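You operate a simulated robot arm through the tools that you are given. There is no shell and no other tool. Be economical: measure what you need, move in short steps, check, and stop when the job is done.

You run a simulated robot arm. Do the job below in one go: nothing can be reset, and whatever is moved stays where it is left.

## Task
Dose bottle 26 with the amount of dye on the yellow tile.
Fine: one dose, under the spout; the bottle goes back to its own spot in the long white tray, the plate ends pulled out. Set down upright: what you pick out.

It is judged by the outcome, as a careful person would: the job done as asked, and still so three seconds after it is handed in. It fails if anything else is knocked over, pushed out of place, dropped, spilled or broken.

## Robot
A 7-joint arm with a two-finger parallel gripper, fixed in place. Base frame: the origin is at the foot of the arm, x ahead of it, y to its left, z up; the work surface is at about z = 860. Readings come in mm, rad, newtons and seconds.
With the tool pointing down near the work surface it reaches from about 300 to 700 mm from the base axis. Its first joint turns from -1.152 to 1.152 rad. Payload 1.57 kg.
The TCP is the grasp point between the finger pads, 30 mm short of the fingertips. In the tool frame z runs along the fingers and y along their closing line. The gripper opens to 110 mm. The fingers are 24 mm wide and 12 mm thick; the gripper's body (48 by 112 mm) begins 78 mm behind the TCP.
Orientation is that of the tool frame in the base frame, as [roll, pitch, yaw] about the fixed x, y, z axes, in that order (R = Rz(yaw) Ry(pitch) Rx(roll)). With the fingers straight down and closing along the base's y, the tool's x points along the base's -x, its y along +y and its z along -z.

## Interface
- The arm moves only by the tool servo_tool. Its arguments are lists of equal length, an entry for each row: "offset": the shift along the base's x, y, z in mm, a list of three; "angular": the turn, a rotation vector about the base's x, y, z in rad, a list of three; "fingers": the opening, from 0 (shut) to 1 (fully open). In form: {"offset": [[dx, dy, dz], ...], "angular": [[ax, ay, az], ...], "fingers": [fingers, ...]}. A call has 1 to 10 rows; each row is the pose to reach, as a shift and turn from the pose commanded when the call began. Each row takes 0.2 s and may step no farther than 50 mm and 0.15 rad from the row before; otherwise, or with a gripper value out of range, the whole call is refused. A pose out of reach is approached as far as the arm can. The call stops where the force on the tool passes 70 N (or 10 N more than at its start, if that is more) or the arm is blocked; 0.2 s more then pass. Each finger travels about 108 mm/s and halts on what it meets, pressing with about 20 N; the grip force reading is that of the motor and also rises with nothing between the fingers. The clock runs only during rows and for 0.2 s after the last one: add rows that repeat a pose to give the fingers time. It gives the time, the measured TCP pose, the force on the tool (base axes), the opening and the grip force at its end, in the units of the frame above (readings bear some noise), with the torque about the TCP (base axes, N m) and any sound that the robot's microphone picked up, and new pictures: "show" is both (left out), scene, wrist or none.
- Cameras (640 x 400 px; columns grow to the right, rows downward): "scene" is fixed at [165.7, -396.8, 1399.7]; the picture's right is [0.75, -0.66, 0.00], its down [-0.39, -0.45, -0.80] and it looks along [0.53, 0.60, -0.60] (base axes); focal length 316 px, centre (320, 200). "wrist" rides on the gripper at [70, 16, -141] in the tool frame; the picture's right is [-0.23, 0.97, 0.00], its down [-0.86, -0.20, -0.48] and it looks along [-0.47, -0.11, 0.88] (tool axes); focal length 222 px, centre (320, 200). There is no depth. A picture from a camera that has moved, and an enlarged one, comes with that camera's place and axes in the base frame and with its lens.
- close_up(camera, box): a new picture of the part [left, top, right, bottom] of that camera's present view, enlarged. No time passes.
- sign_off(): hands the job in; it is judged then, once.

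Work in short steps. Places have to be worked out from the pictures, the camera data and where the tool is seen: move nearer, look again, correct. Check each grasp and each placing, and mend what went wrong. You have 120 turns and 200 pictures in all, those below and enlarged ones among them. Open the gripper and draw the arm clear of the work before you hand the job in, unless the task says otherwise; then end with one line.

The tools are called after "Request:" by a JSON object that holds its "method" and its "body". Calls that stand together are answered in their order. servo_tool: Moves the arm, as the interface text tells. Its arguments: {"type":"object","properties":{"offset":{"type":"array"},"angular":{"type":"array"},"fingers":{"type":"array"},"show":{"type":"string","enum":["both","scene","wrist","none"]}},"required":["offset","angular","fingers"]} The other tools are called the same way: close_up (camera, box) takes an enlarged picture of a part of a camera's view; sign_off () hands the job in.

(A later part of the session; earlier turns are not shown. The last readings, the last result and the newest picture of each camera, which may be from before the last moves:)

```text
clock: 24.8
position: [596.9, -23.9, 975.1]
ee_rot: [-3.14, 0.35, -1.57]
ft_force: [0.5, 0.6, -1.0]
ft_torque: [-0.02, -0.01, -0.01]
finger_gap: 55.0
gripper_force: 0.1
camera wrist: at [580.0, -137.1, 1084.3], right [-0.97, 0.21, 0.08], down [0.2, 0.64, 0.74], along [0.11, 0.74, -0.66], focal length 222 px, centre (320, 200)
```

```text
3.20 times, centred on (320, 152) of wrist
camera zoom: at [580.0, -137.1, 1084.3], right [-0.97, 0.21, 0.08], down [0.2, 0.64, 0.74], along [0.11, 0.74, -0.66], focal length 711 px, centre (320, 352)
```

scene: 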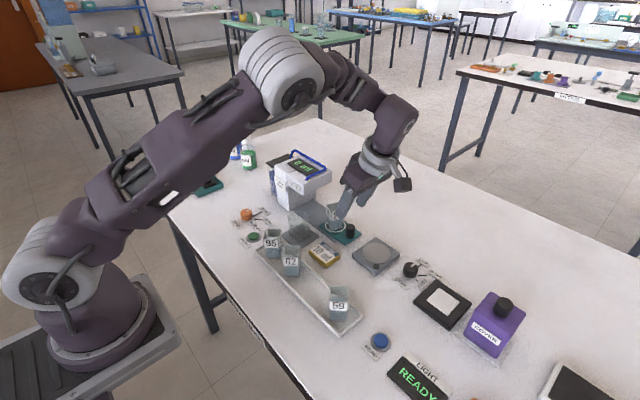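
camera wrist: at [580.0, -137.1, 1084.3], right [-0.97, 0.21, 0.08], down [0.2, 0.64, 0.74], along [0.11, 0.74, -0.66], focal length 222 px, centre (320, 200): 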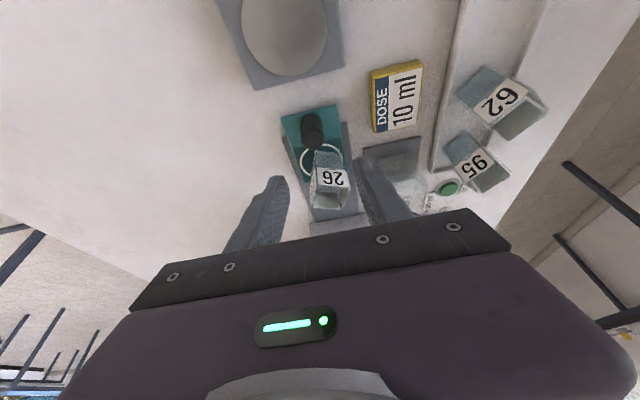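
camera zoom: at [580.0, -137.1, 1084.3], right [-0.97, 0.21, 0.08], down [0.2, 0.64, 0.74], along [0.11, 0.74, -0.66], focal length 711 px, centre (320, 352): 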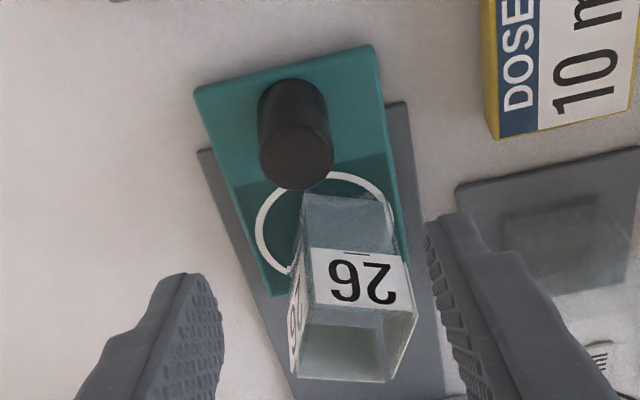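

The tilt is right, and the knob top computes to (598.5, -17.5). I'll descend and grip the knob with the fingertip ends.

Request:
{"method": "servo_tool", "body": {"offset": [[1, 0, -35], [1, 0, -60], [1, 0, -70], [1, 0, -70], [1, 0, -70], [1, 0, -70]], "angular": [[0, 0, 0], [0, 0, 0], [0, 0, 0], [0, 0, 0], [0, 0, 0], [0, 0, 0]], "fingers": [0.5, 0.5, 0.5, 0.3, 0.15, 0.15]}}

Request:
{"method": "close_up", "body": {"camera": "scene", "box": [260, 150, 390, 250]}}

Request:
{"method": "close_up", "body": {"camera": "wrist", "box": [220, 90, 420, 215]}}

```text
clock: 26.2
position: [599.1, -23.3, 906.0]
ee_rot: [3.141, 0.349, -1.57]
ft_force: [12.7, -0.5, -8.3]
ft_torque: [-0.14, -0.13, -0.13]
finger_gap: 21.7
gripper_force: 34.5
camera wrist: at [582.1, -137.4, 1013.4], right [-0.97, 0.21, 0.08], down [0.2, 0.64, 0.74], along [0.11, 0.74, -0.67], focal length 222 px, centre (320, 200)
```

scene: 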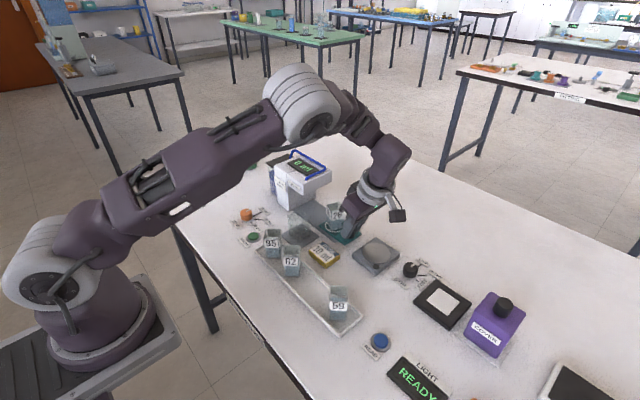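
wrist: 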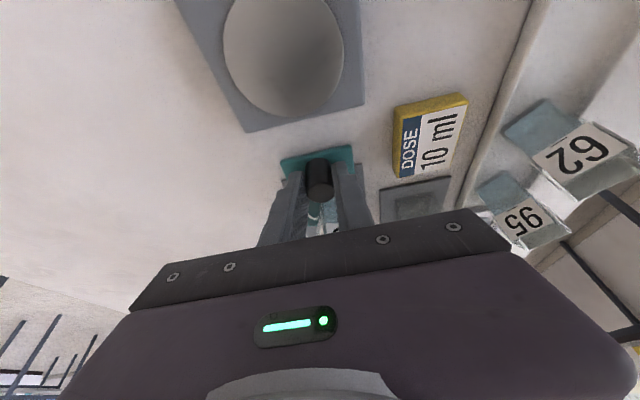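

```text
4.00 times, centred on (325, 200) of scene
camera zoom: at [166.2, -396.8, 1399.6], right [0.75, -0.66, 0.0], down [-0.4, -0.45, -0.8], along [0.53, 0.6, -0.6], focal length 1266 px, centre (300, 200)
```

zoom: 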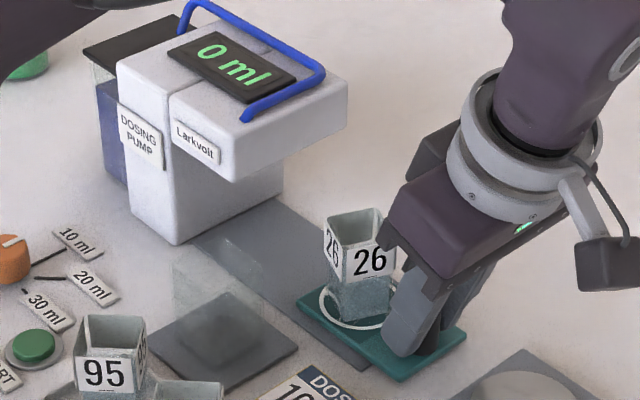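

```text
3.20 times, centred on (320, 152) of wrist
camera zoom: at [582.1, -137.4, 1013.4], right [-0.97, 0.21, 0.08], down [0.2, 0.64, 0.74], along [0.11, 0.74, -0.67], focal length 711 px, centre (320, 352)
```

zoom: 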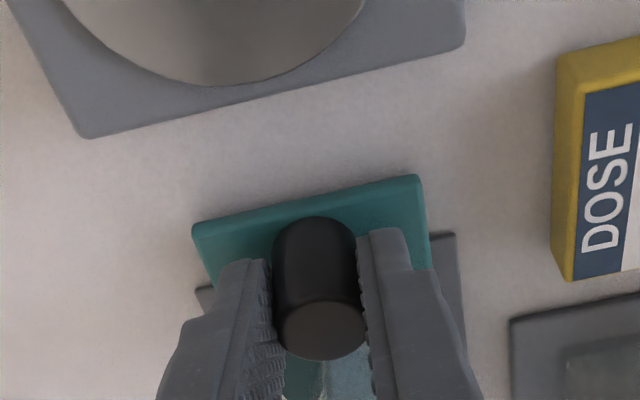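

The knob is gripped (21.7 mm). I'll push the plate slowly inward along +y, 45 mm first.

Request:
{"method": "servo_tool", "body": {"offset": [[1, 2, 0], [1, 6, 0], [1, 11, 0], [1, 16, 0], [1, 21, 0], [1, 26, 0], [1, 31, 0], [1, 36, 0], [1, 41, 0], [1, 45, 0]], "angular": [[0, 0, 0], [0, 0, 0], [0, 0, 0], [0, 0, 0], [0, 0, 0], [0, 0, 0], [0, 0, 0], [0, 0, 0], [0, 0, 0], [0, 0, 0]], "fingers": [0.15, 0.15, 0.15, 0.15, 0.15, 0.15, 0.15, 0.15, 0.15, 0.15]}}

Request:
{"method": "close_up", "body": {"camera": "scene", "box": [260, 150, 390, 250]}}

```text
clock: 28.4
position: [599.9, 21.9, 906.5]
ee_rot: [-3.14, 0.35, -1.57]
ft_force: [22.6, -0.7, -27.9]
ft_torque: [-0.14, -0.29, -0.15]
finger_gap: 21.9
gripper_force: 35.1
camera wrist: at [582.3, -92.2, 1014.2], right [-0.97, 0.21, 0.08], down [0.2, 0.64, 0.74], along [0.11, 0.74, -0.67], focal length 222 px, centre (320, 200)
```

scene: 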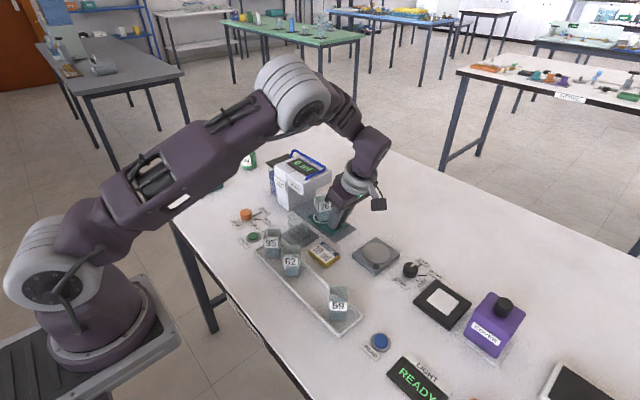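
wrist: 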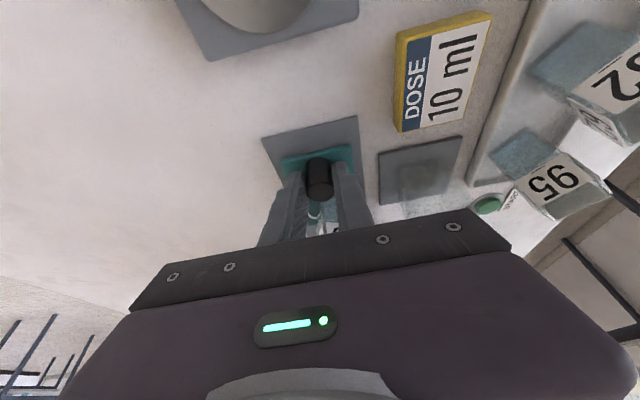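

```text
4.00 times, centred on (325, 200) of scene
camera zoom: at [166.8, -396.8, 1399.5], right [0.75, -0.66, 0.0], down [-0.4, -0.45, -0.8], along [0.53, 0.6, -0.6], focal length 1266 px, centre (300, 200)
```

zoom: 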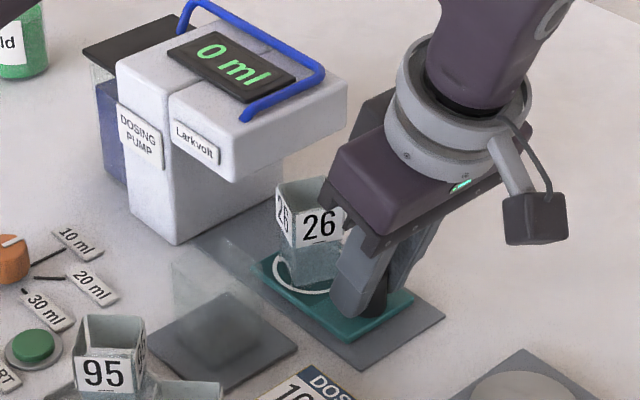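

The plate slides and the bottle is stable. Side force is building (x +22, z -28), so I'll ease the command by +2 in x and -1 in z while advancing a bit.

Request:
{"method": "servo_tool", "body": {"offset": [[1.5, 1, -1], [2, 5, -1.5], [2, 10, -1.5], [2, 15, -1.5], [2, 20, -1.5]], "angular": [[0, 0, 0], [0, 0, 0], [0, 0, 0], [0, 0, 0], [0, 0, 0]], "fingers": [0.15, 0.15, 0.15, 0.15, 0.15]}}

Request:
{"method": "close_up", "body": {"camera": "scene", "box": [260, 150, 390, 250]}}

```text
clock: 29.6
position: [600.6, 42.9, 905.0]
ee_rot: [3.14, 0.35, -1.569]
ft_force: [-23.6, 0.4, 28.3]
ft_torque: [0.22, 0.3, 0.11]
finger_gap: 21.8
gripper_force: 35.3
camera wrist: at [583.0, -71.9, 1013.9], right [-0.97, 0.21, 0.08], down [0.2, 0.64, 0.74], along [0.11, 0.74, -0.66], focal length 222 px, centre (320, 200)
```

scene: 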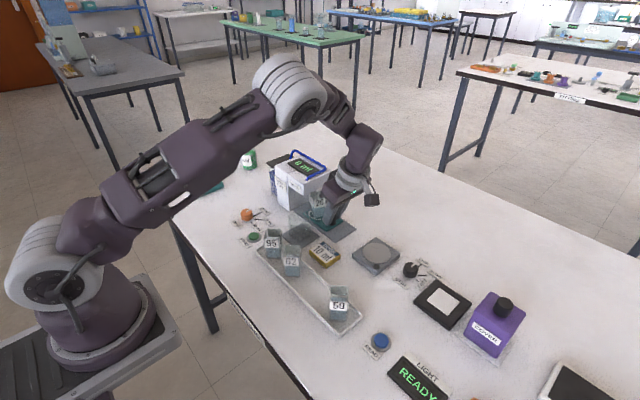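
wrist: 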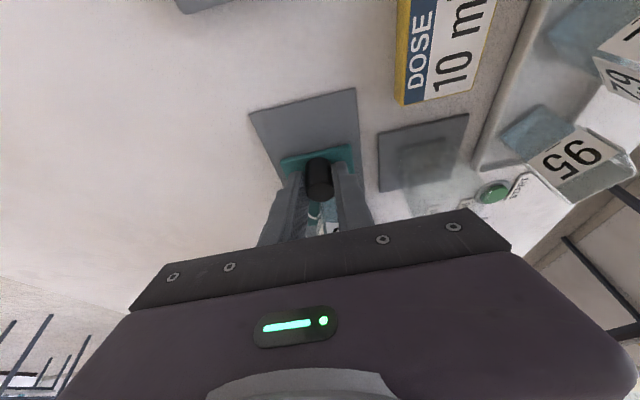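

```text
4.00 times, centred on (325, 200) of scene
camera zoom: at [164.5, -396.9, 1399.8], right [0.75, -0.66, 0.0], down [-0.39, -0.45, -0.8], along [0.53, 0.6, -0.6], focal length 1266 px, centre (300, 200)
```

zoom: 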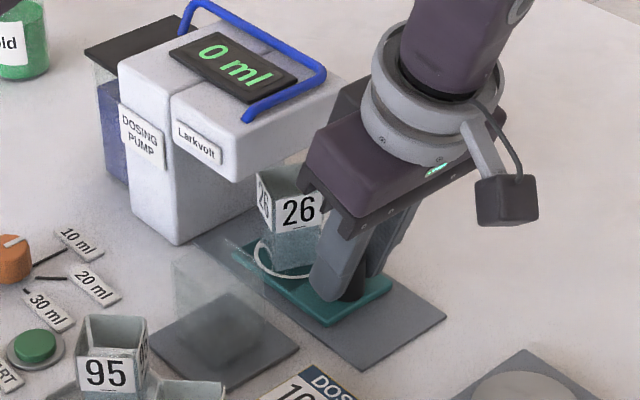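

Overcorrected, so the true line is about halfway: back 1 in x and up 0.75 in z. Then I'll advance 20 mm more.

Request:
{"method": "servo_tool", "body": {"offset": [[-1, 0, 0.75], [-1, 4, 0.75], [-1, 8, 0.75], [-1, 12, 0.75], [-1, 16, 0.75], [-1, 20, 0.75], [-1, 20, 0.75]], "angular": [[0, 0, 0], [0, 0, 0], [0, 0, 0], [0, 0, 0], [0, 0, 0], [0, 0, 0], [0, 0, 0]], "fingers": [0.15, 0.15, 0.15, 0.15, 0.15, 0.15, 0.15]}}

Request:
{"method": "close_up", "body": {"camera": "scene", "box": [260, 150, 390, 250]}}

Request:
{"method": "close_up", "body": {"camera": "wrist", "box": [240, 130, 400, 230]}}

```text
clock: 31.2
position: [599.5, 62.1, 905.6]
ee_rot: [-3.138, 0.35, -1.572]
ft_force: [-7.5, 0.2, 6.0]
ft_torque: [-0.34, 0.06, 0.09]
finger_gap: 21.8
gripper_force: 34.8
camera wrist: at [582.4, -52.8, 1013.8], right [-0.97, 0.21, 0.08], down [0.2, 0.64, 0.74], along [0.11, 0.74, -0.67], focal length 222 px, centre (320, 200)
```

scene: 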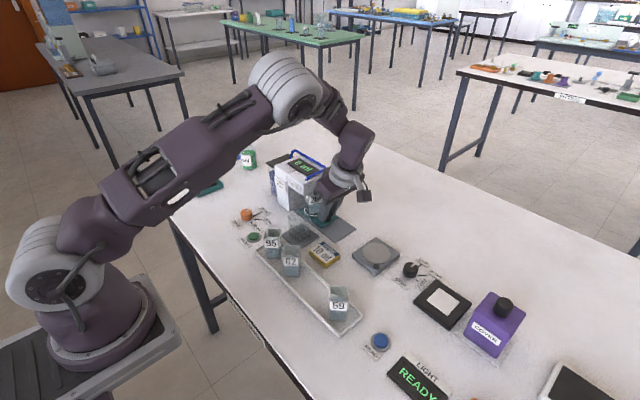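
wrist: 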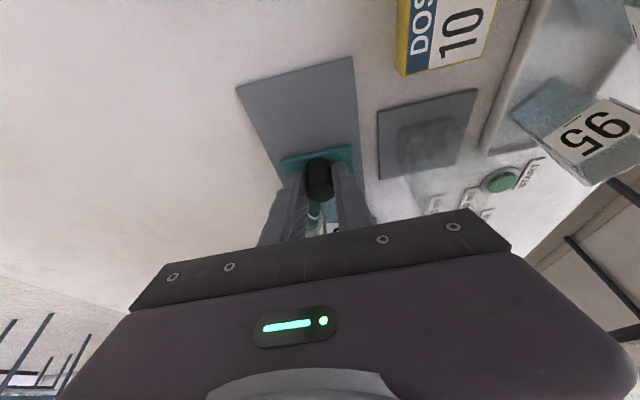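

```text
4.00 times, centred on (325, 200) of scene
camera zoom: at [165.4, -396.8, 1399.7], right [0.75, -0.66, 0.0], down [-0.39, -0.45, -0.8], along [0.53, 0.6, -0.6], focal length 1266 px, centre (300, 200)
```

zoom: 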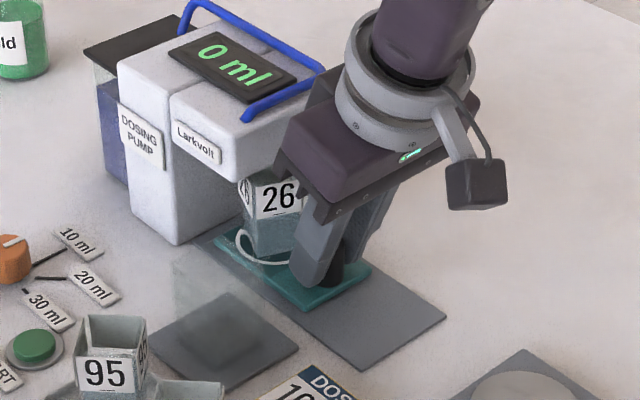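

```text
4.00 times, centred on (320, 180) of wrist
camera zoom: at [582.4, -52.8, 1013.8], right [-0.97, 0.21, 0.08], down [0.2, 0.64, 0.74], along [0.11, 0.74, -0.67], focal length 888 px, centre (320, 280)
```

zoom: 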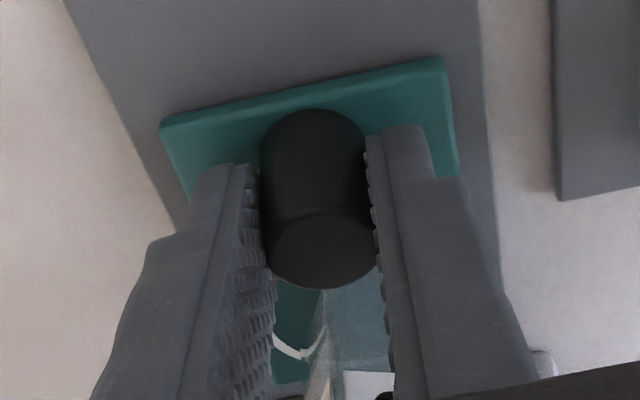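

All good, with ring y now at about 119. Continuing in small steps until it meets the end stop.

Request:
{"method": "servo_tool", "body": {"offset": [[-0.3, 2, -0.2], [-0.3, 4, -0.2], [-0.3, 6, -0.2], [-0.3, 6, -0.2]], "angular": [[0, 0, 0], [0, 0, 0], [0, 0, 0], [0, 0, 0]], "fingers": [0.15, 0.15, 0.15, 0.15], "show": "none"}}

Request:
{"method": "servo_tool", "body": {"offset": [[0, 1, 0], [0, 2.5, 0], [0, 4, 0], [0, 4, 0]], "angular": [[0, 0, 0], [0, 0, 0], [0, 0, 0], [0, 0, 0]], "fingers": [0.15, 0.15, 0.15, 0.15], "show": "none"}}

Request:
{"method": "close_up", "body": {"camera": "scene", "box": [260, 150, 390, 250]}}

```text
clock: 32.2
position: [600.5, 67.4, 905.0]
ee_rot: [3.141, 0.349, -1.569]
ft_force: [-8.2, -8.1, 11.5]
ft_torque: [0.78, 0.18, 0.05]
finger_gap: 21.9
gripper_force: 34.8
```

```text
clock: 33.2
position: [600.0, 69.1, 905.5]
ee_rot: [3.14, 0.346, -1.57]
ft_force: [1.8, -29.0, -1.0]
ft_torque: [-0.59, 0.0, 0.01]
finger_gap: 21.8
gripper_force: 35.4
```

```text
4.00 times, centred on (325, 200) of scene
camera zoom: at [165.7, -397.6, 1399.5], right [0.75, -0.66, 0.0], down [-0.39, -0.45, -0.8], along [0.53, 0.6, -0.6], focal length 1266 px, centre (300, 200)
```

zoom: 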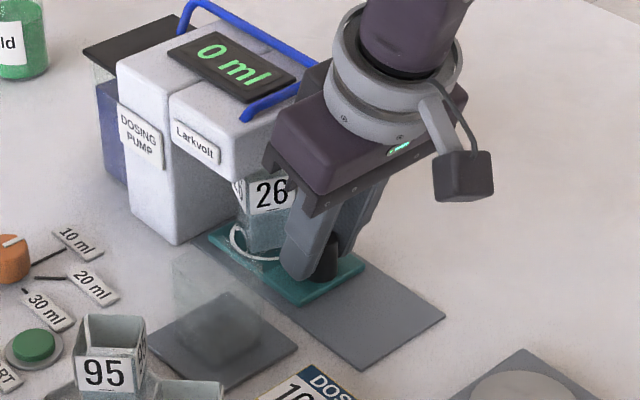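

A stop is reached at TCP y≈69 (fy -29 N); the ring is now at y≈127, under the head. I'll relieve the push, open, and back away along the tool axis.

Request:
{"method": "servo_tool", "body": {"offset": [[0, -1.5, 0], [0, -1.5, 0], [0, -1.5, 0], [0, -1.5, 0], [0, -12, 30], [0, -28, 70], [0, -45, 110], [0, -60, 130]], "angular": [[0, 0, 0], [0, 0, 0], [0, 0, 0], [0, 0, 0], [0, 0, 0], [0, 0, 0], [0, 0, 0], [0, 0, 0]], "fingers": [0.15, 0.3, 0.5, 0.5, 0.5, 0.5, 0.5, 0.5]}}

Request:
{"method": "close_up", "body": {"camera": "scene", "box": [260, 150, 390, 250]}}

Request:
{"method": "close_up", "body": {"camera": "wrist", "box": [240, 100, 420, 220]}}

```text
clock: 35.0
position: [598.7, 11.7, 1035.8]
ee_rot: [-3.141, 0.35, -1.569]
ft_force: [-0.2, -0.7, 0.0]
ft_torque: [-0.04, -0.01, -0.01]
finger_gap: 55.0
gripper_force: 0.1
camera wrist: at [581.5, -102.9, 1143.9], right [-0.97, 0.21, 0.08], down [0.2, 0.64, 0.74], along [0.11, 0.74, -0.67], focal length 222 px, centre (320, 200)
```

scene: 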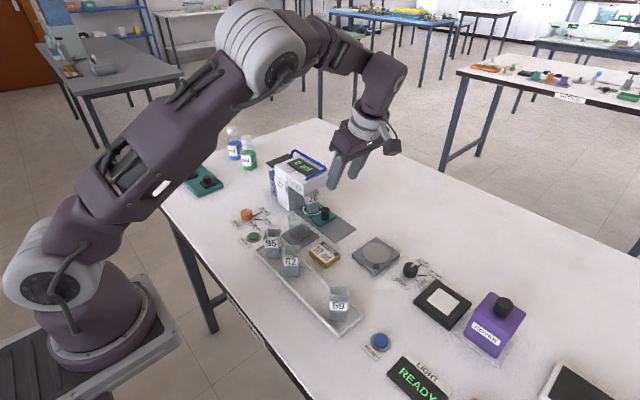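
wrist: 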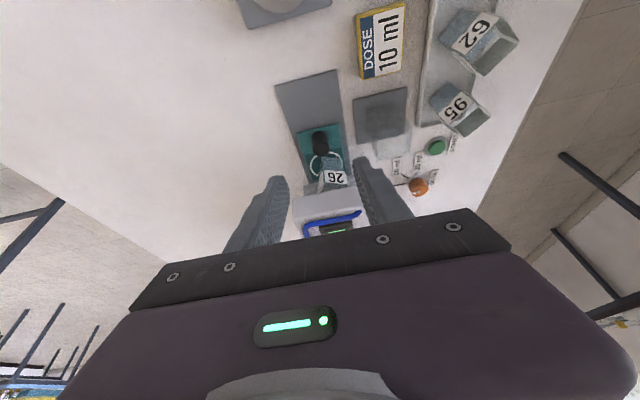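

```text
4.00 times, centred on (325, 200) of scene
camera zoom: at [165.7, -396.8, 1399.7], right [0.75, -0.66, 0.0], down [-0.39, -0.45, -0.8], along [0.53, 0.6, -0.6], focal length 1266 px, centre (300, 200)
```

zoom: 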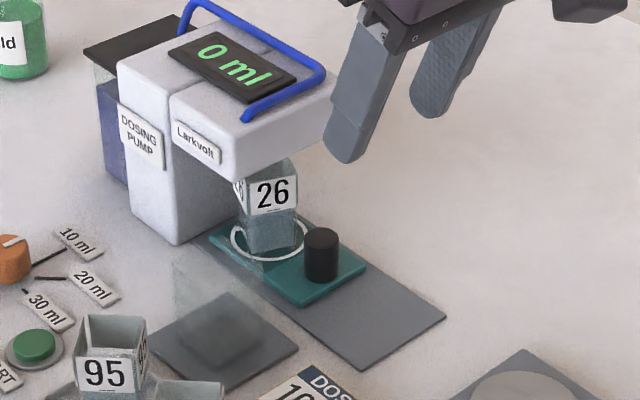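

```text
3.33 times, centred on (330, 160) of wrist
camera zoom: at [581.5, -102.9, 1143.9], right [-0.97, 0.21, 0.08], down [0.2, 0.64, 0.74], along [0.11, 0.74, -0.67], focal length 740 px, centre (287, 333)
```

zoom: 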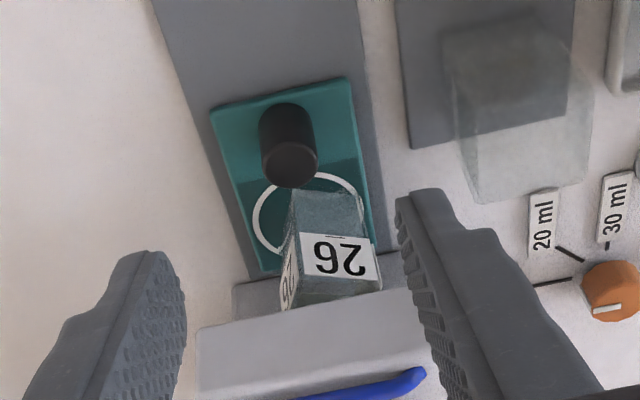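

The plate and bottle are under the pump head, with ring y≈127 at the middle of the overhang. I'll straighten the tool, close the fingers and go above START at about (422, 145).

Request:
{"method": "servo_tool", "body": {"offset": [[-45, 0, 0], [-90, 0, 0], [-135, 0, 0], [-177, 0, 0], [-177, 45, 0], [-177, 90, 0], [-177, 132, -30], [-177, 132, -50]], "angular": [[-0.12, 0, 0], [-0.24, 0, 0], [-0.35, 0, 0], [-0.35, 0, 0], [-0.35, 0, 0], [-0.35, 0, 0], [-0.35, 0, 0], [-0.35, 0, 0]], "fingers": [0.4, 0.3, 0.2, 0.1, 0, 0, 0, 0]}}

Request:
{"method": "close_up", "body": {"camera": "wrist", "box": [240, 100, 400, 200]}}

```text
refused: row 7 steps farther than a row can; nothing moved
```

```text
4.00 times, centred on (320, 150) of wrist
camera zoom: at [581.5, -102.9, 1143.9], right [-0.97, 0.21, 0.08], down [0.2, 0.64, 0.74], along [0.11, 0.74, -0.67], focal length 888 px, centre (320, 400)
```

zoom: 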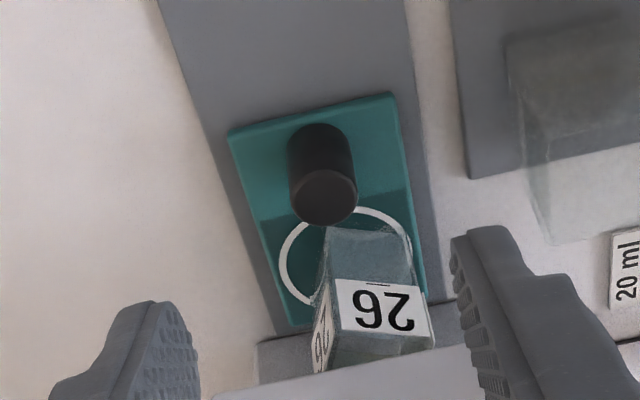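

One step was too long, so I'm splitting it.

Request:
{"method": "servo_tool", "body": {"offset": [[-45, 0, 0], [-90, 0, 0], [-135, 0, 0], [-177, 0, 0], [-177, 45, 0], [-177, 90, 0], [-177, 130, -20], [-177, 132, -50]], "angular": [[-0.12, 0, 0], [-0.24, 0, 0], [-0.35, 0, 0], [-0.35, 0, 0], [-0.35, 0, 0], [-0.35, 0, 0], [-0.35, 0, 0], [-0.35, 0, 0]], "fingers": [0.4, 0.3, 0.2, 0.1, 0, 0, 0, 0]}}

Request:
{"method": "close_up", "body": {"camera": "wrist", "box": [240, 100, 400, 200]}}

```text
clock: 36.8
position: [423.8, 143.8, 983.5]
ee_rot: [-3.141, 0.001, -1.57]
ft_force: [-0.8, 0.5, 0.1]
ft_torque: [0.03, 0.0, 0.0]
finger_gap: 0.0
gripper_force: 19.7
camera wrist: at [405.5, 74.0, 1124.2], right [-0.97, 0.23, 0.0], down [0.2, 0.86, 0.48], along [0.11, 0.47, -0.88], focal length 222 px, centre (320, 200)
```

scene: 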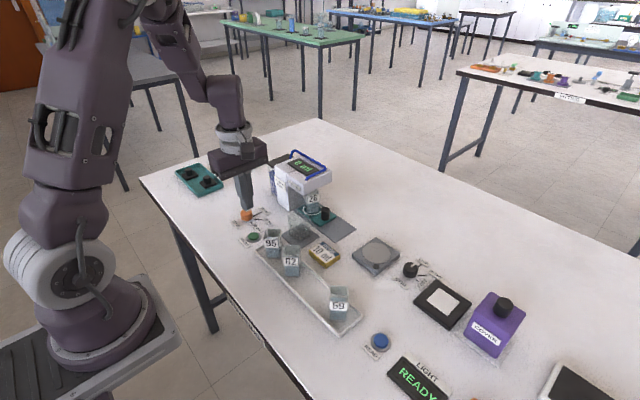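
wrist: 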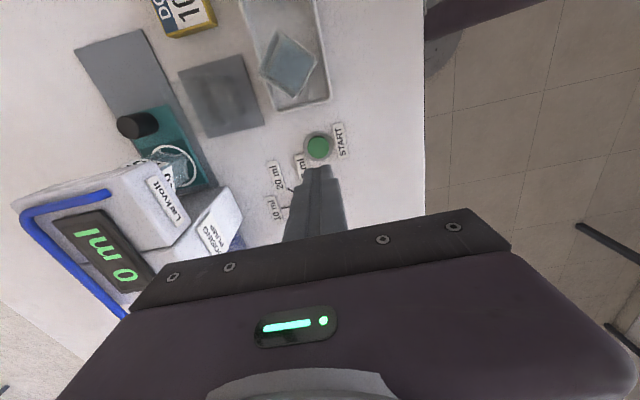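

```text
4.00 times, centred on (320, 150) of wrist
camera zoom: at [405.5, 74.0, 1124.2], right [-0.97, 0.23, 0.0], down [0.2, 0.86, 0.48], along [0.11, 0.47, -0.88], focal length 888 px, centre (320, 400)
```

zoom: 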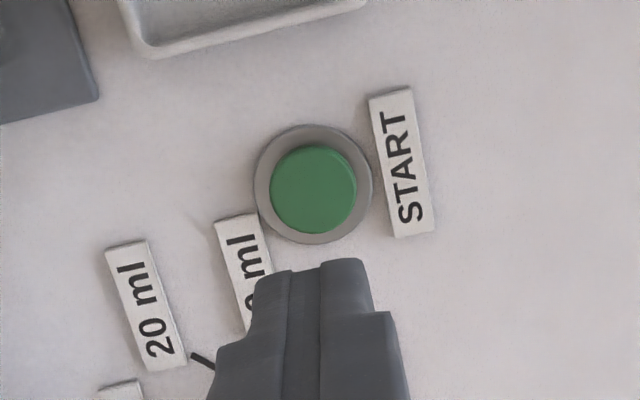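

START is at about (422.5, 141.5). I'll lower the closed fingertips to just above it.

Request:
{"method": "servo_tool", "body": {"offset": [[0, -2, -40], [0, -2, -68], [0, -2, -68]], "angular": [[0, 0, 0], [0, 0, 0], [0, 0, 0]], "fingers": [0, 0, 0], "show": "wrist"}}

Request:
{"method": "close_up", "body": {"camera": "scene", "box": [220, 190, 320, 260]}}

```text
clock: 37.6
position: [423.4, 142.8, 916.5]
ee_rot: [3.141, 0.001, -1.572]
ft_force: [0.4, 0.1, -0.9]
ft_torque: [-0.01, -0.02, -0.02]
finger_gap: 0.0
gripper_force: 20.1
camera wrist: at [405.9, 72.7, 1057.4], right [-0.97, 0.23, 0.0], down [0.2, 0.86, 0.48], along [0.11, 0.47, -0.88], focal length 222 px, centre (320, 200)
```

wrist: 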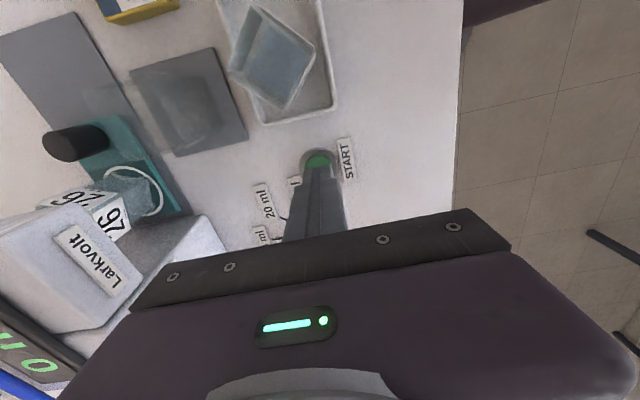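

```text
5.71 times, centred on (270, 225) of scene
camera zoom: at [165.7, -396.8, 1399.7], right [0.75, -0.66, 0.0], down [-0.39, -0.45, -0.8], along [0.53, 0.6, -0.6], focal length 1808 px, centre (606, 57)
```

zoom: 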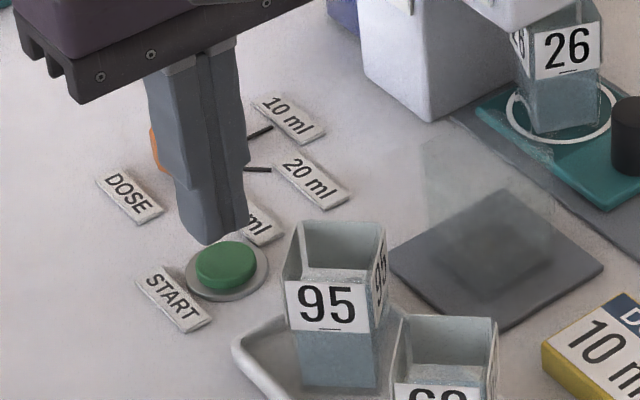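

The tip is about 14 mm above the button. I'll shift 2 mm in -y and press down slowly in one motion.

Request:
{"method": "servo_tool", "body": {"offset": [[0, -2, -6], [0, -2, -10], [0, -2, -12], [0, -2, -14], [0, -2, -15]], "angular": [[0, 0, 0], [0, 0, 0], [0, 0, 0], [0, 0, 0], [0, 0, 0]], "fingers": [0, 0, 0, 0, 0], "show": "none"}}

```text
clock: 38.8
position: [423.8, 139.5, 901.9]
ee_rot: [3.141, 0.001, -1.57]
ft_force: [-0.1, -0.8, -0.3]
ft_torque: [0.0, -0.03, 0.01]
finger_gap: 0.1
gripper_force: 20.0
```

No contact yet (tip at z≈872). Continuing down a little.

Request:
{"method": "servo_tool", "body": {"offset": [[0, 0, -1], [0, 0, -2], [0, 0, -3], [0, 0, -3]], "angular": [[0, 0, 0], [0, 0, 0], [0, 0, 0], [0, 0, 0]], "fingers": [0, 0, 0, 0], "show": "none"}}

Request:
{"method": "close_up", "body": {"camera": "scene", "box": [220, 190, 320, 260]}}

```text
clock: 39.8
position: [423.2, 138.9, 898.1]
ee_rot: [3.141, 0.0, -1.57]
ft_force: [-0.1, 0.4, -0.3]
ft_torque: [-0.02, 0.02, -0.04]
finger_gap: 0.0
gripper_force: 19.7
```

```text
5.71 times, centred on (270, 225) of scene
camera zoom: at [165.7, -396.8, 1399.7], right [0.75, -0.66, 0.0], down [-0.39, -0.45, -0.8], along [0.53, 0.6, -0.6], focal length 1808 px, centre (606, 57)
```

zoom: 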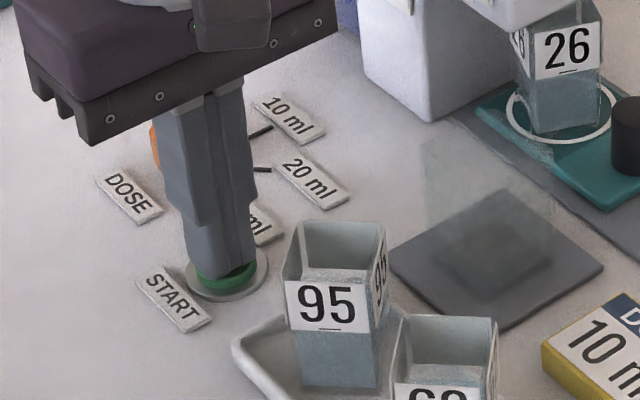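

The tip is centred on the button and just at contact. Pressing further.

Request:
{"method": "servo_tool", "body": {"offset": [[0, 0, -1], [0, 0, -2], [0, 0, -3], [0, 0, -3]], "angular": [[0, 0, 0], [0, 0, 0], [0, 0, 0], [0, 0, 0]], "fingers": [0, 0, 0, 0], "show": "none"}}

```text
clock: 40.8
position: [421.6, 140.5, 895.3]
ee_rot: [3.141, 0.001, -1.57]
ft_force: [-0.4, -0.5, 2.2]
ft_torque: [-0.01, 0.0, -0.01]
finger_gap: 0.0
gripper_force: 19.9
heard: click
```

A click, so the button is pressed. I'll lift off straight away and look at the display.

Request:
{"method": "servo_tool", "body": {"offset": [[0, 0, 15], [0, 0, 50], [0, 0, 90]], "angular": [[0, 0, 0], [0, 0, 0], [0, 0, 0]], "fingers": [0, 0, 0], "show": "none"}}

Request:
{"method": "close_up", "body": {"camera": "scene", "box": [240, 140, 370, 240]}}

```text
clock: 41.6
position: [421.9, 139.5, 988.7]
ee_rot: [3.141, 0.001, -1.571]
ft_force: [0.2, -0.4, 0.5]
ft_torque: [0.0, 0.01, -0.02]
finger_gap: 0.2
gripper_force: 19.8
```

```text
4.00 times, centred on (305, 190) of scene
camera zoom: at [165.7, -396.8, 1399.7], right [0.75, -0.66, 0.0], down [-0.39, -0.45, -0.8], along [0.53, 0.6, -0.6], focal length 1266 px, centre (380, 240)
```

zoom: 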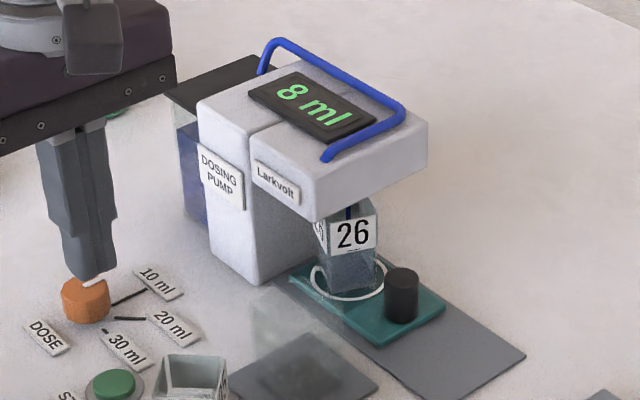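

It reads 8 ml with dye flowing into the bottle. I'll wait while returning along the same path toward the plate knob.

Request:
{"method": "servo_tool", "body": {"offset": [[0, -2, 42], [0, -45, 48], [0, -90, 48], [0, -128, 48], [45, -128, 48], [45, -128, 48]], "angular": [[0, 0, 0], [0, 0, 0], [0, 0, 0], [0, 0, 0], [0, 0, 0], [0, 0, 0]], "fingers": [0, 0, 0, 0.2, 0.5, 0.5], "show": "none"}}

Request:
{"method": "close_up", "body": {"camera": "scene", "box": [240, 140, 370, 240]}}

```text
clock: 43.0
position: [469.1, 10.1, 1034.3]
ee_rot: [3.141, -0.001, -1.569]
ft_force: [0.2, -0.2, -0.2]
ft_torque: [0.03, -0.02, 0.0]
finger_gap: 55.2
gripper_force: 0.1
```

```text
4.00 times, centred on (305, 190) of scene
camera zoom: at [165.7, -396.9, 1399.7], right [0.75, -0.66, 0.0], down [-0.39, -0.45, -0.8], along [0.53, 0.6, -0.6], focal length 1266 px, centre (380, 240)
```

zoom: 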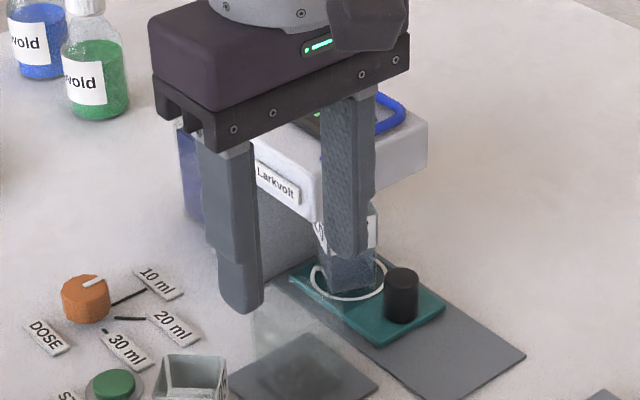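

Continuing to the pre-grip position over the knob with the tilt, and I'll check the display.

Request:
{"method": "servo_tool", "body": {"offset": [[45, 0, 0], [90, 0, 0], [132, 0, 0], [132, 0, 0], [132, 0, 0], [132, 0, 0]], "angular": [[0, 0, 0], [0.12, 0, 0], [0.24, 0, 0], [0.35, 0, 0], [0.35, 0, 0], [0.35, 0, 0]], "fingers": [0.5, 0.5, 0.5, 0.5, 0.5, 0.5], "show": "none"}}

Request:
{"method": "close_up", "body": {"camera": "scene", "box": [260, 140, 390, 240]}}

Request:
{"method": "close_up", "body": {"camera": "wrist", "box": [240, 100, 400, 200]}}

```text
clock: 44.4
position: [601.1, 12.5, 1032.7]
ee_rot: [3.141, 0.35, -1.57]
ft_force: [-0.4, -0.2, 0.4]
ft_torque: [0.02, -0.01, 0.01]
finger_gap: 55.0
gripper_force: 0.1
```

```text
4.00 times, centred on (325, 190) of scene
camera zoom: at [165.7, -396.9, 1399.7], right [0.75, -0.66, 0.0], down [-0.39, -0.45, -0.8], along [0.53, 0.6, -0.6], focal length 1266 px, centre (300, 240)
```

zoom: 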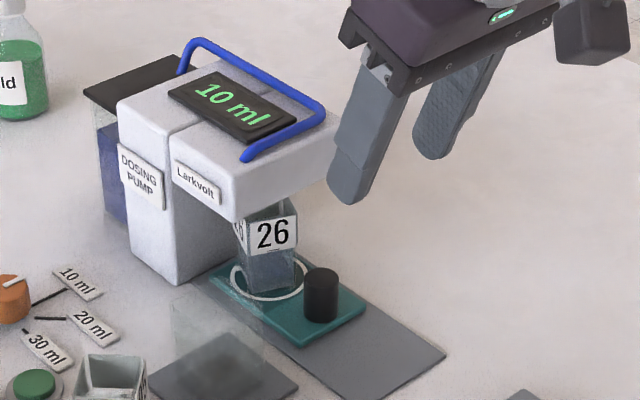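

```text
4.00 times, centred on (320, 150) of wrist
camera zoom: at [584.2, -102.8, 1141.7], right [-0.97, 0.21, 0.08], down [0.2, 0.64, 0.74], along [0.11, 0.74, -0.66], focal length 888 px, centre (320, 400)
```

zoom: 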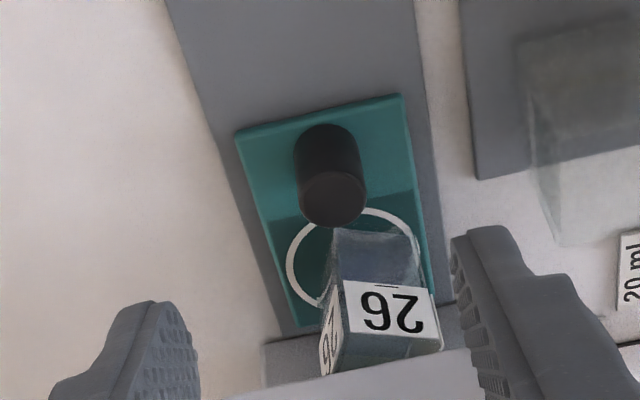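

The display shows 10 ml delivered and the flow has stopped. I'll go back down along the same path and grip the plate knob.

Request:
{"method": "servo_tool", "body": {"offset": [[0, 15, -19], [0, 31, -59], [0, 47, -99], [0, 57, -129], [0, 57, -129], [0, 57, -129], [0, 57, -129], [0, 57, -129]], "angular": [[0, 0, 0], [0, 0, 0], [0, 0, 0], [0, 0, 0], [0, 0, 0], [0, 0, 0], [0, 0, 0], [0, 0, 0]], "fingers": [0.5, 0.5, 0.5, 0.5, 0.5, 0.3, 0.15, 0.15], "show": "none"}}

Request:
{"method": "close_up", "body": {"camera": "scene", "box": [260, 140, 390, 240]}}

```text
clock: 46.2
position: [600.2, 66.5, 904.6]
ee_rot: [-3.14, 0.35, -1.571]
ft_force: [3.0, 0.9, -5.7]
ft_torque: [0.01, -0.07, 0.04]
finger_gap: 21.8
gripper_force: 34.7
```

```text
4.00 times, centred on (325, 190) of scene
camera zoom: at [165.9, -396.8, 1399.7], right [0.75, -0.66, 0.0], down [-0.39, -0.45, -0.8], along [0.53, 0.6, -0.6], focal length 1266 px, centre (300, 240)
```

zoom: 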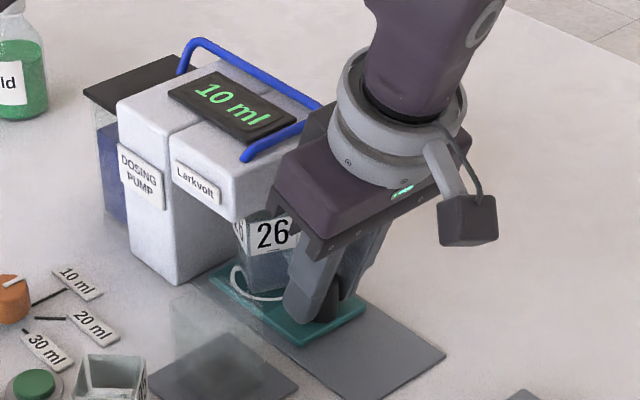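

Gripped. Pulling the plate out slowly, first half.

Request:
{"method": "servo_tool", "body": {"offset": [[0, -2, 0], [0, -6, 0], [0, -11, 0], [0, -16, 0], [0, -21, 0], [0, -26, 0], [0, -31, 0], [0, -36, 0], [0, -41, 0], [0, -44, 0]], "angular": [[0, 0, 0], [0, 0, 0], [0, 0, 0], [0, 0, 0], [0, 0, 0], [0, 0, 0], [0, 0, 0], [0, 0, 0], [0, 0, 0], [0, 0, 0]], "fingers": [0.15, 0.15, 0.15, 0.15, 0.15, 0.15, 0.15, 0.15, 0.15, 0.15], "show": "none"}}

Request:
{"method": "close_up", "body": {"camera": "scene", "box": [260, 140, 390, 240]}}

```text
clock: 48.4
position: [599.1, 24.4, 905.1]
ee_rot: [3.14, 0.352, -1.57]
ft_force: [0.0, 0.8, -19.0]
ft_torque: [-0.52, 0.0, -0.03]
finger_gap: 21.5
gripper_force: 35.2
```

```text
4.00 times, centred on (325, 190) of scene
camera zoom: at [166.1, -396.8, 1399.6], right [0.75, -0.66, 0.0], down [-0.4, -0.45, -0.8], along [0.53, 0.6, -0.6], focal length 1266 px, centre (300, 240)
```

zoom: 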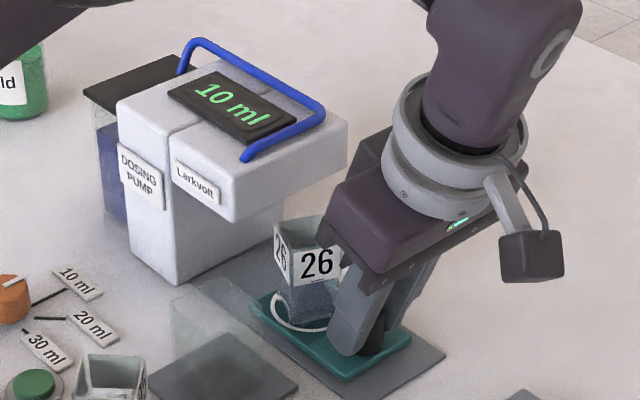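

Going well. Pulling the rest of the way out.

Request:
{"method": "servo_tool", "body": {"offset": [[0, -3, -0.5], [0, -8, -0.5], [0, -13, -0.5], [0, -18, -0.5], [0, -23, -0.5], [0, -28, -0.5], [0, -33, -0.5], [0, -38, -0.5], [0, -43, -0.5], [0, -46, -0.5]], "angular": [[0, 0, 0], [0, 0, 0], [0, 0, 0], [0, 0, 0], [0, 0, 0], [0, 0, 0], [0, 0, 0], [0, 0, 0], [0, 0, 0], [0, 0, 0]], "fingers": [0.15, 0.15, 0.15, 0.15, 0.15, 0.15, 0.15, 0.15, 0.15, 0.15], "show": "none"}}

Request:
{"method": "servo_tool", "body": {"offset": [[0, -1, 0], [0, -2, 0], [0, -2, 0]], "angular": [[0, 0, 0], [0, 0, 0], [0, 0, 0]], "fingers": [0.15, 0.15, 0.15], "show": "none"}}

Request:
{"method": "close_up", "body": {"camera": "scene", "box": [260, 140, 390, 240]}}

```text
clock: 50.6
position: [601.4, -21.0, 904.8]
ee_rot: [-3.141, 0.352, -1.57]
ft_force: [-9.2, 1.4, 6.8]
ft_torque: [-0.29, 0.35, 0.05]
finger_gap: 21.5
gripper_force: 35.5
```

```text
clock: 51.4
position: [601.0, -22.7, 905.0]
ee_rot: [-3.139, 0.352, -1.57]
ft_force: [-6.0, 4.6, 7.4]
ft_torque: [-0.54, 0.23, 0.03]
finger_gap: 21.9
gripper_force: 34.5
```

```text
4.00 times, centred on (325, 190) of scene
camera zoom: at [165.4, -396.7, 1399.8], right [0.75, -0.66, 0.0], down [-0.39, -0.45, -0.8], along [0.53, 0.6, -0.6], focal length 1266 px, centre (300, 240)
```

zoom: 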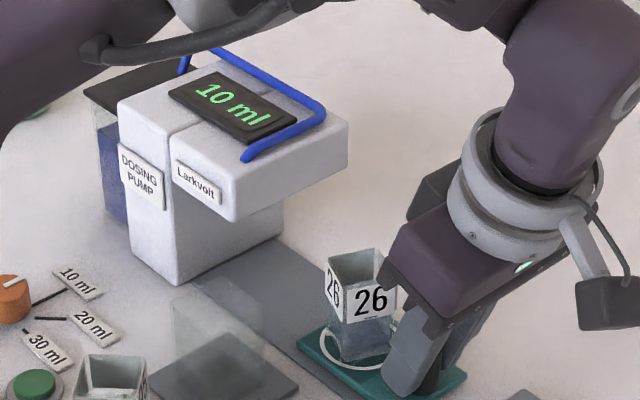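

Almost at the outer stop. A couple of mm more to confirm.

Request:
{"method": "servo_tool", "body": {"offset": [[-0.3, -1, 0], [-0.3, -2, 0], [-0.3, -2, 0]], "angular": [[0, 0, 0], [0, 0, 0], [0, 0, 0]], "fingers": [0.15, 0.15, 0.15], "show": "none"}}

```text
clock: 52.2
position: [600.0, -22.8, 905.3]
ee_rot: [-3.141, 0.351, -1.569]
ft_force: [-2.1, 19.9, 2.3]
ft_torque: [0.24, 0.05, 0.06]
finger_gap: 21.9
gripper_force: 35.0
```

The outer stop is reached (fy +20 N). I'll relax, release, and rise vertically.

Request:
{"method": "servo_tool", "body": {"offset": [[0, 1.5, 0], [0, 1.5, 0], [0, 1.5, 0], [0, 1.5, 0], [0, -5, 30], [0, -5, 70], [0, -5, 105]], "angular": [[0, 0, 0], [0, 0, 0], [0, 0, 0], [0, 0, 0], [0, 0, 0], [0, 0, 0], [0, 0, 0]], "fingers": [0.15, 0.3, 0.5, 0.5, 0.5, 0.5, 0.5], "show": "none"}}

Request:
{"method": "servo_tool", "body": {"offset": [[0, 0, 0], [0, 0, 0], [0, 0, 0]], "angular": [[-0.12, 0, 0], [-0.24, 0, 0], [-0.35, 0, 0]], "fingers": [0.5, 0.5, 0.5], "show": "none"}}

Request:
{"method": "servo_tool", "body": {"offset": [[-1, 25, 0], [-2, 45, 0], [-2, 63, 0], [-2, 63, 0]], "angular": [[0, 0, -0.135], [0, 0, -0.27], [0, 0, -0.405], [0, 0, -0.405]], "fingers": [0.5, 0.5, 0.5, 0.5]}}

Request:
{"method": "close_up", "body": {"camera": "wrist", "box": [220, 90, 420, 215]}}

Request:
{"method": "close_up", "body": {"camera": "scene", "box": [260, 140, 390, 240]}}

```text
clock: 53.8
position: [597.9, -30.5, 1009.8]
ee_rot: [-3.14, 0.351, -1.567]
ft_force: [-0.6, -0.1, 0.1]
ft_torque: [-0.03, 0.01, 0.01]
finger_gap: 54.9
gripper_force: 0.1
```

```text
clock: 54.6
position: [599.8, -31.0, 1010.1]
ee_rot: [3.14, -0.002, -1.572]
ft_force: [0.2, 0.6, -0.9]
ft_torque: [-0.01, 0.0, 0.01]
finger_gap: 55.2
gripper_force: 0.1
```

```text
clock: 55.6
position: [599.5, 33.6, 1009.9]
ee_rot: [-3.142, 0.0, -1.978]
ft_force: [0.4, -0.5, 1.0]
ft_torque: [0.01, 0.02, 0.01]
finger_gap: 55.0
gripper_force: 0.0
camera wrist: at [555.7, -25.0, 1150.8], right [-0.81, 0.59, 0.0], down [0.52, 0.71, 0.48], along [0.28, 0.38, -0.88], focal length 222 px, centre (320, 200)
```

scene: 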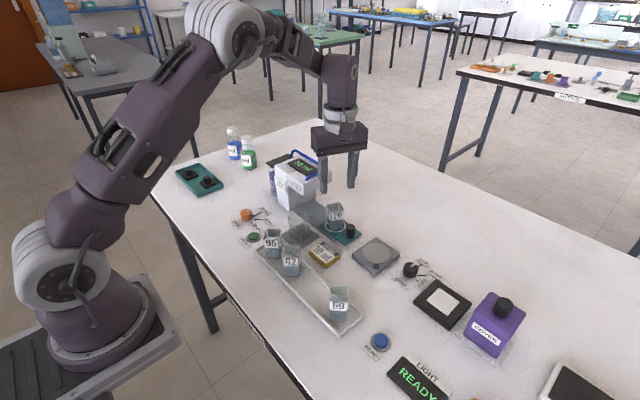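
wrist: 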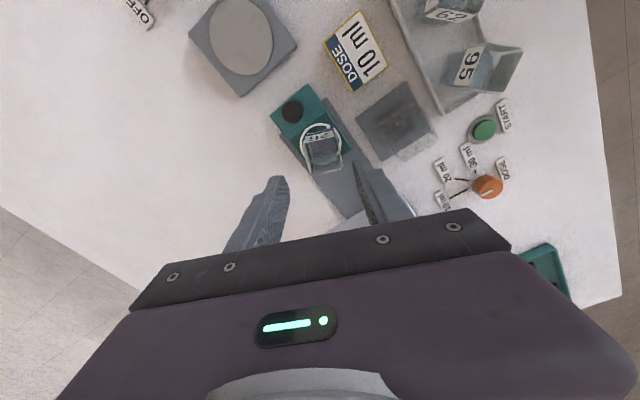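

```text
3.20 times, centred on (320, 152) of wrist
camera zoom: at [555.7, -25.0, 1150.8], right [-0.81, 0.59, 0.0], down [0.52, 0.71, 0.48], along [0.28, 0.38, -0.88], focal length 711 px, centre (320, 352)
```

zoom: 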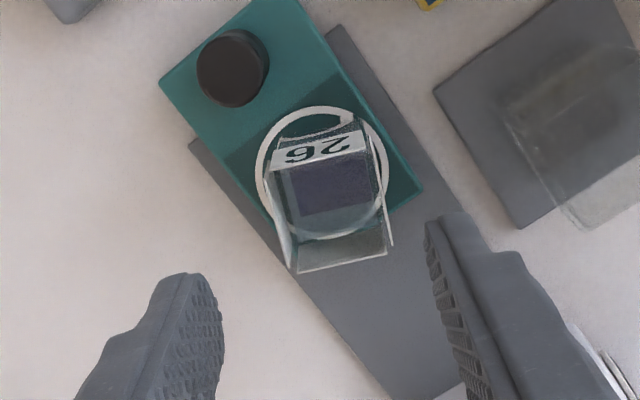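

```text
4.00 times, centred on (325, 190) of scene
camera zoom: at [165.7, -396.8, 1399.7], right [0.75, -0.66, 0.0], down [-0.39, -0.45, -0.8], along [0.53, 0.6, -0.6], focal length 1266 px, centre (300, 240)
```

zoom: 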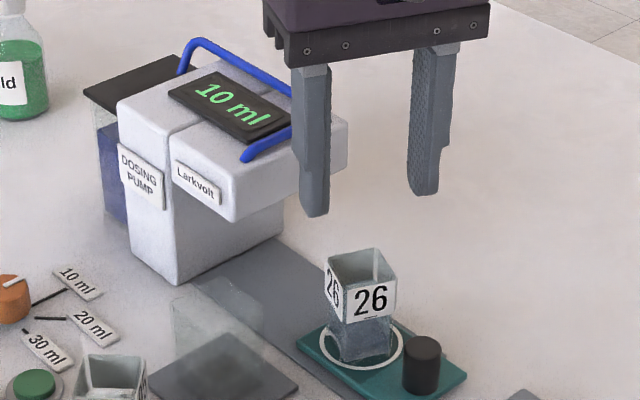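

Plate fully out, bottle standing in the ring with dye, display at 10 ml. I'll descend to re-grip the bottle with the same pose as at release.

Request:
{"method": "servo_tool", "body": {"offset": [[-0.4, 0.5, -40], [-0.4, 0.5, -75], [-0.4, 0.5, -98], [-0.4, 0.5, -98], [-0.4, 0.5, -98], [-0.4, 0.5, -98], [-0.4, 0.5, -98]], "angular": [[0, 0, 0], [0, 0, 0], [0, 0, 0], [0, 0, 0], [0, 0, 0], [0, 0, 0], [0, 0, 0]], "fingers": [0.5, 0.5, 0.5, 0.42, 0.34, 0.25, 0.25], "show": "none"}}

Request:
{"method": "close_up", "body": {"camera": "scene", "box": [290, 180, 390, 250]}}

```text
clock: 57.2
position: [596.9, 32.3, 912.8]
ee_rot: [3.142, -0.001, -1.974]
ft_force: [0.4, -0.1, 0.4]
ft_torque: [0.02, -0.01, -0.01]
finger_gap: 33.2
gripper_force: 19.8
```

```text
5.71 times, centred on (340, 215) of scene
camera zoom: at [165.7, -396.8, 1399.7], right [0.75, -0.66, 0.0], down [-0.39, -0.45, -0.8], along [0.53, 0.6, -0.6], focal length 1808 px, centre (206, 114)
```

zoom: 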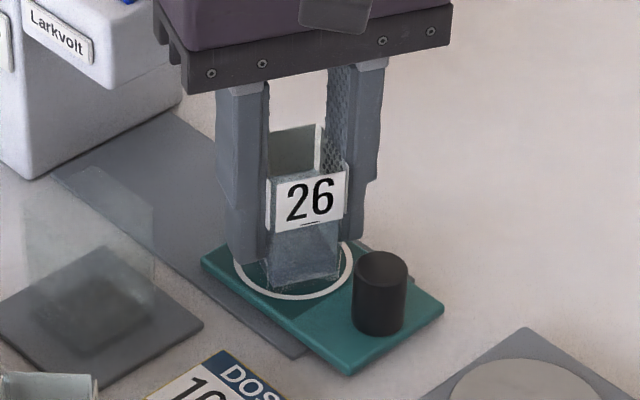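

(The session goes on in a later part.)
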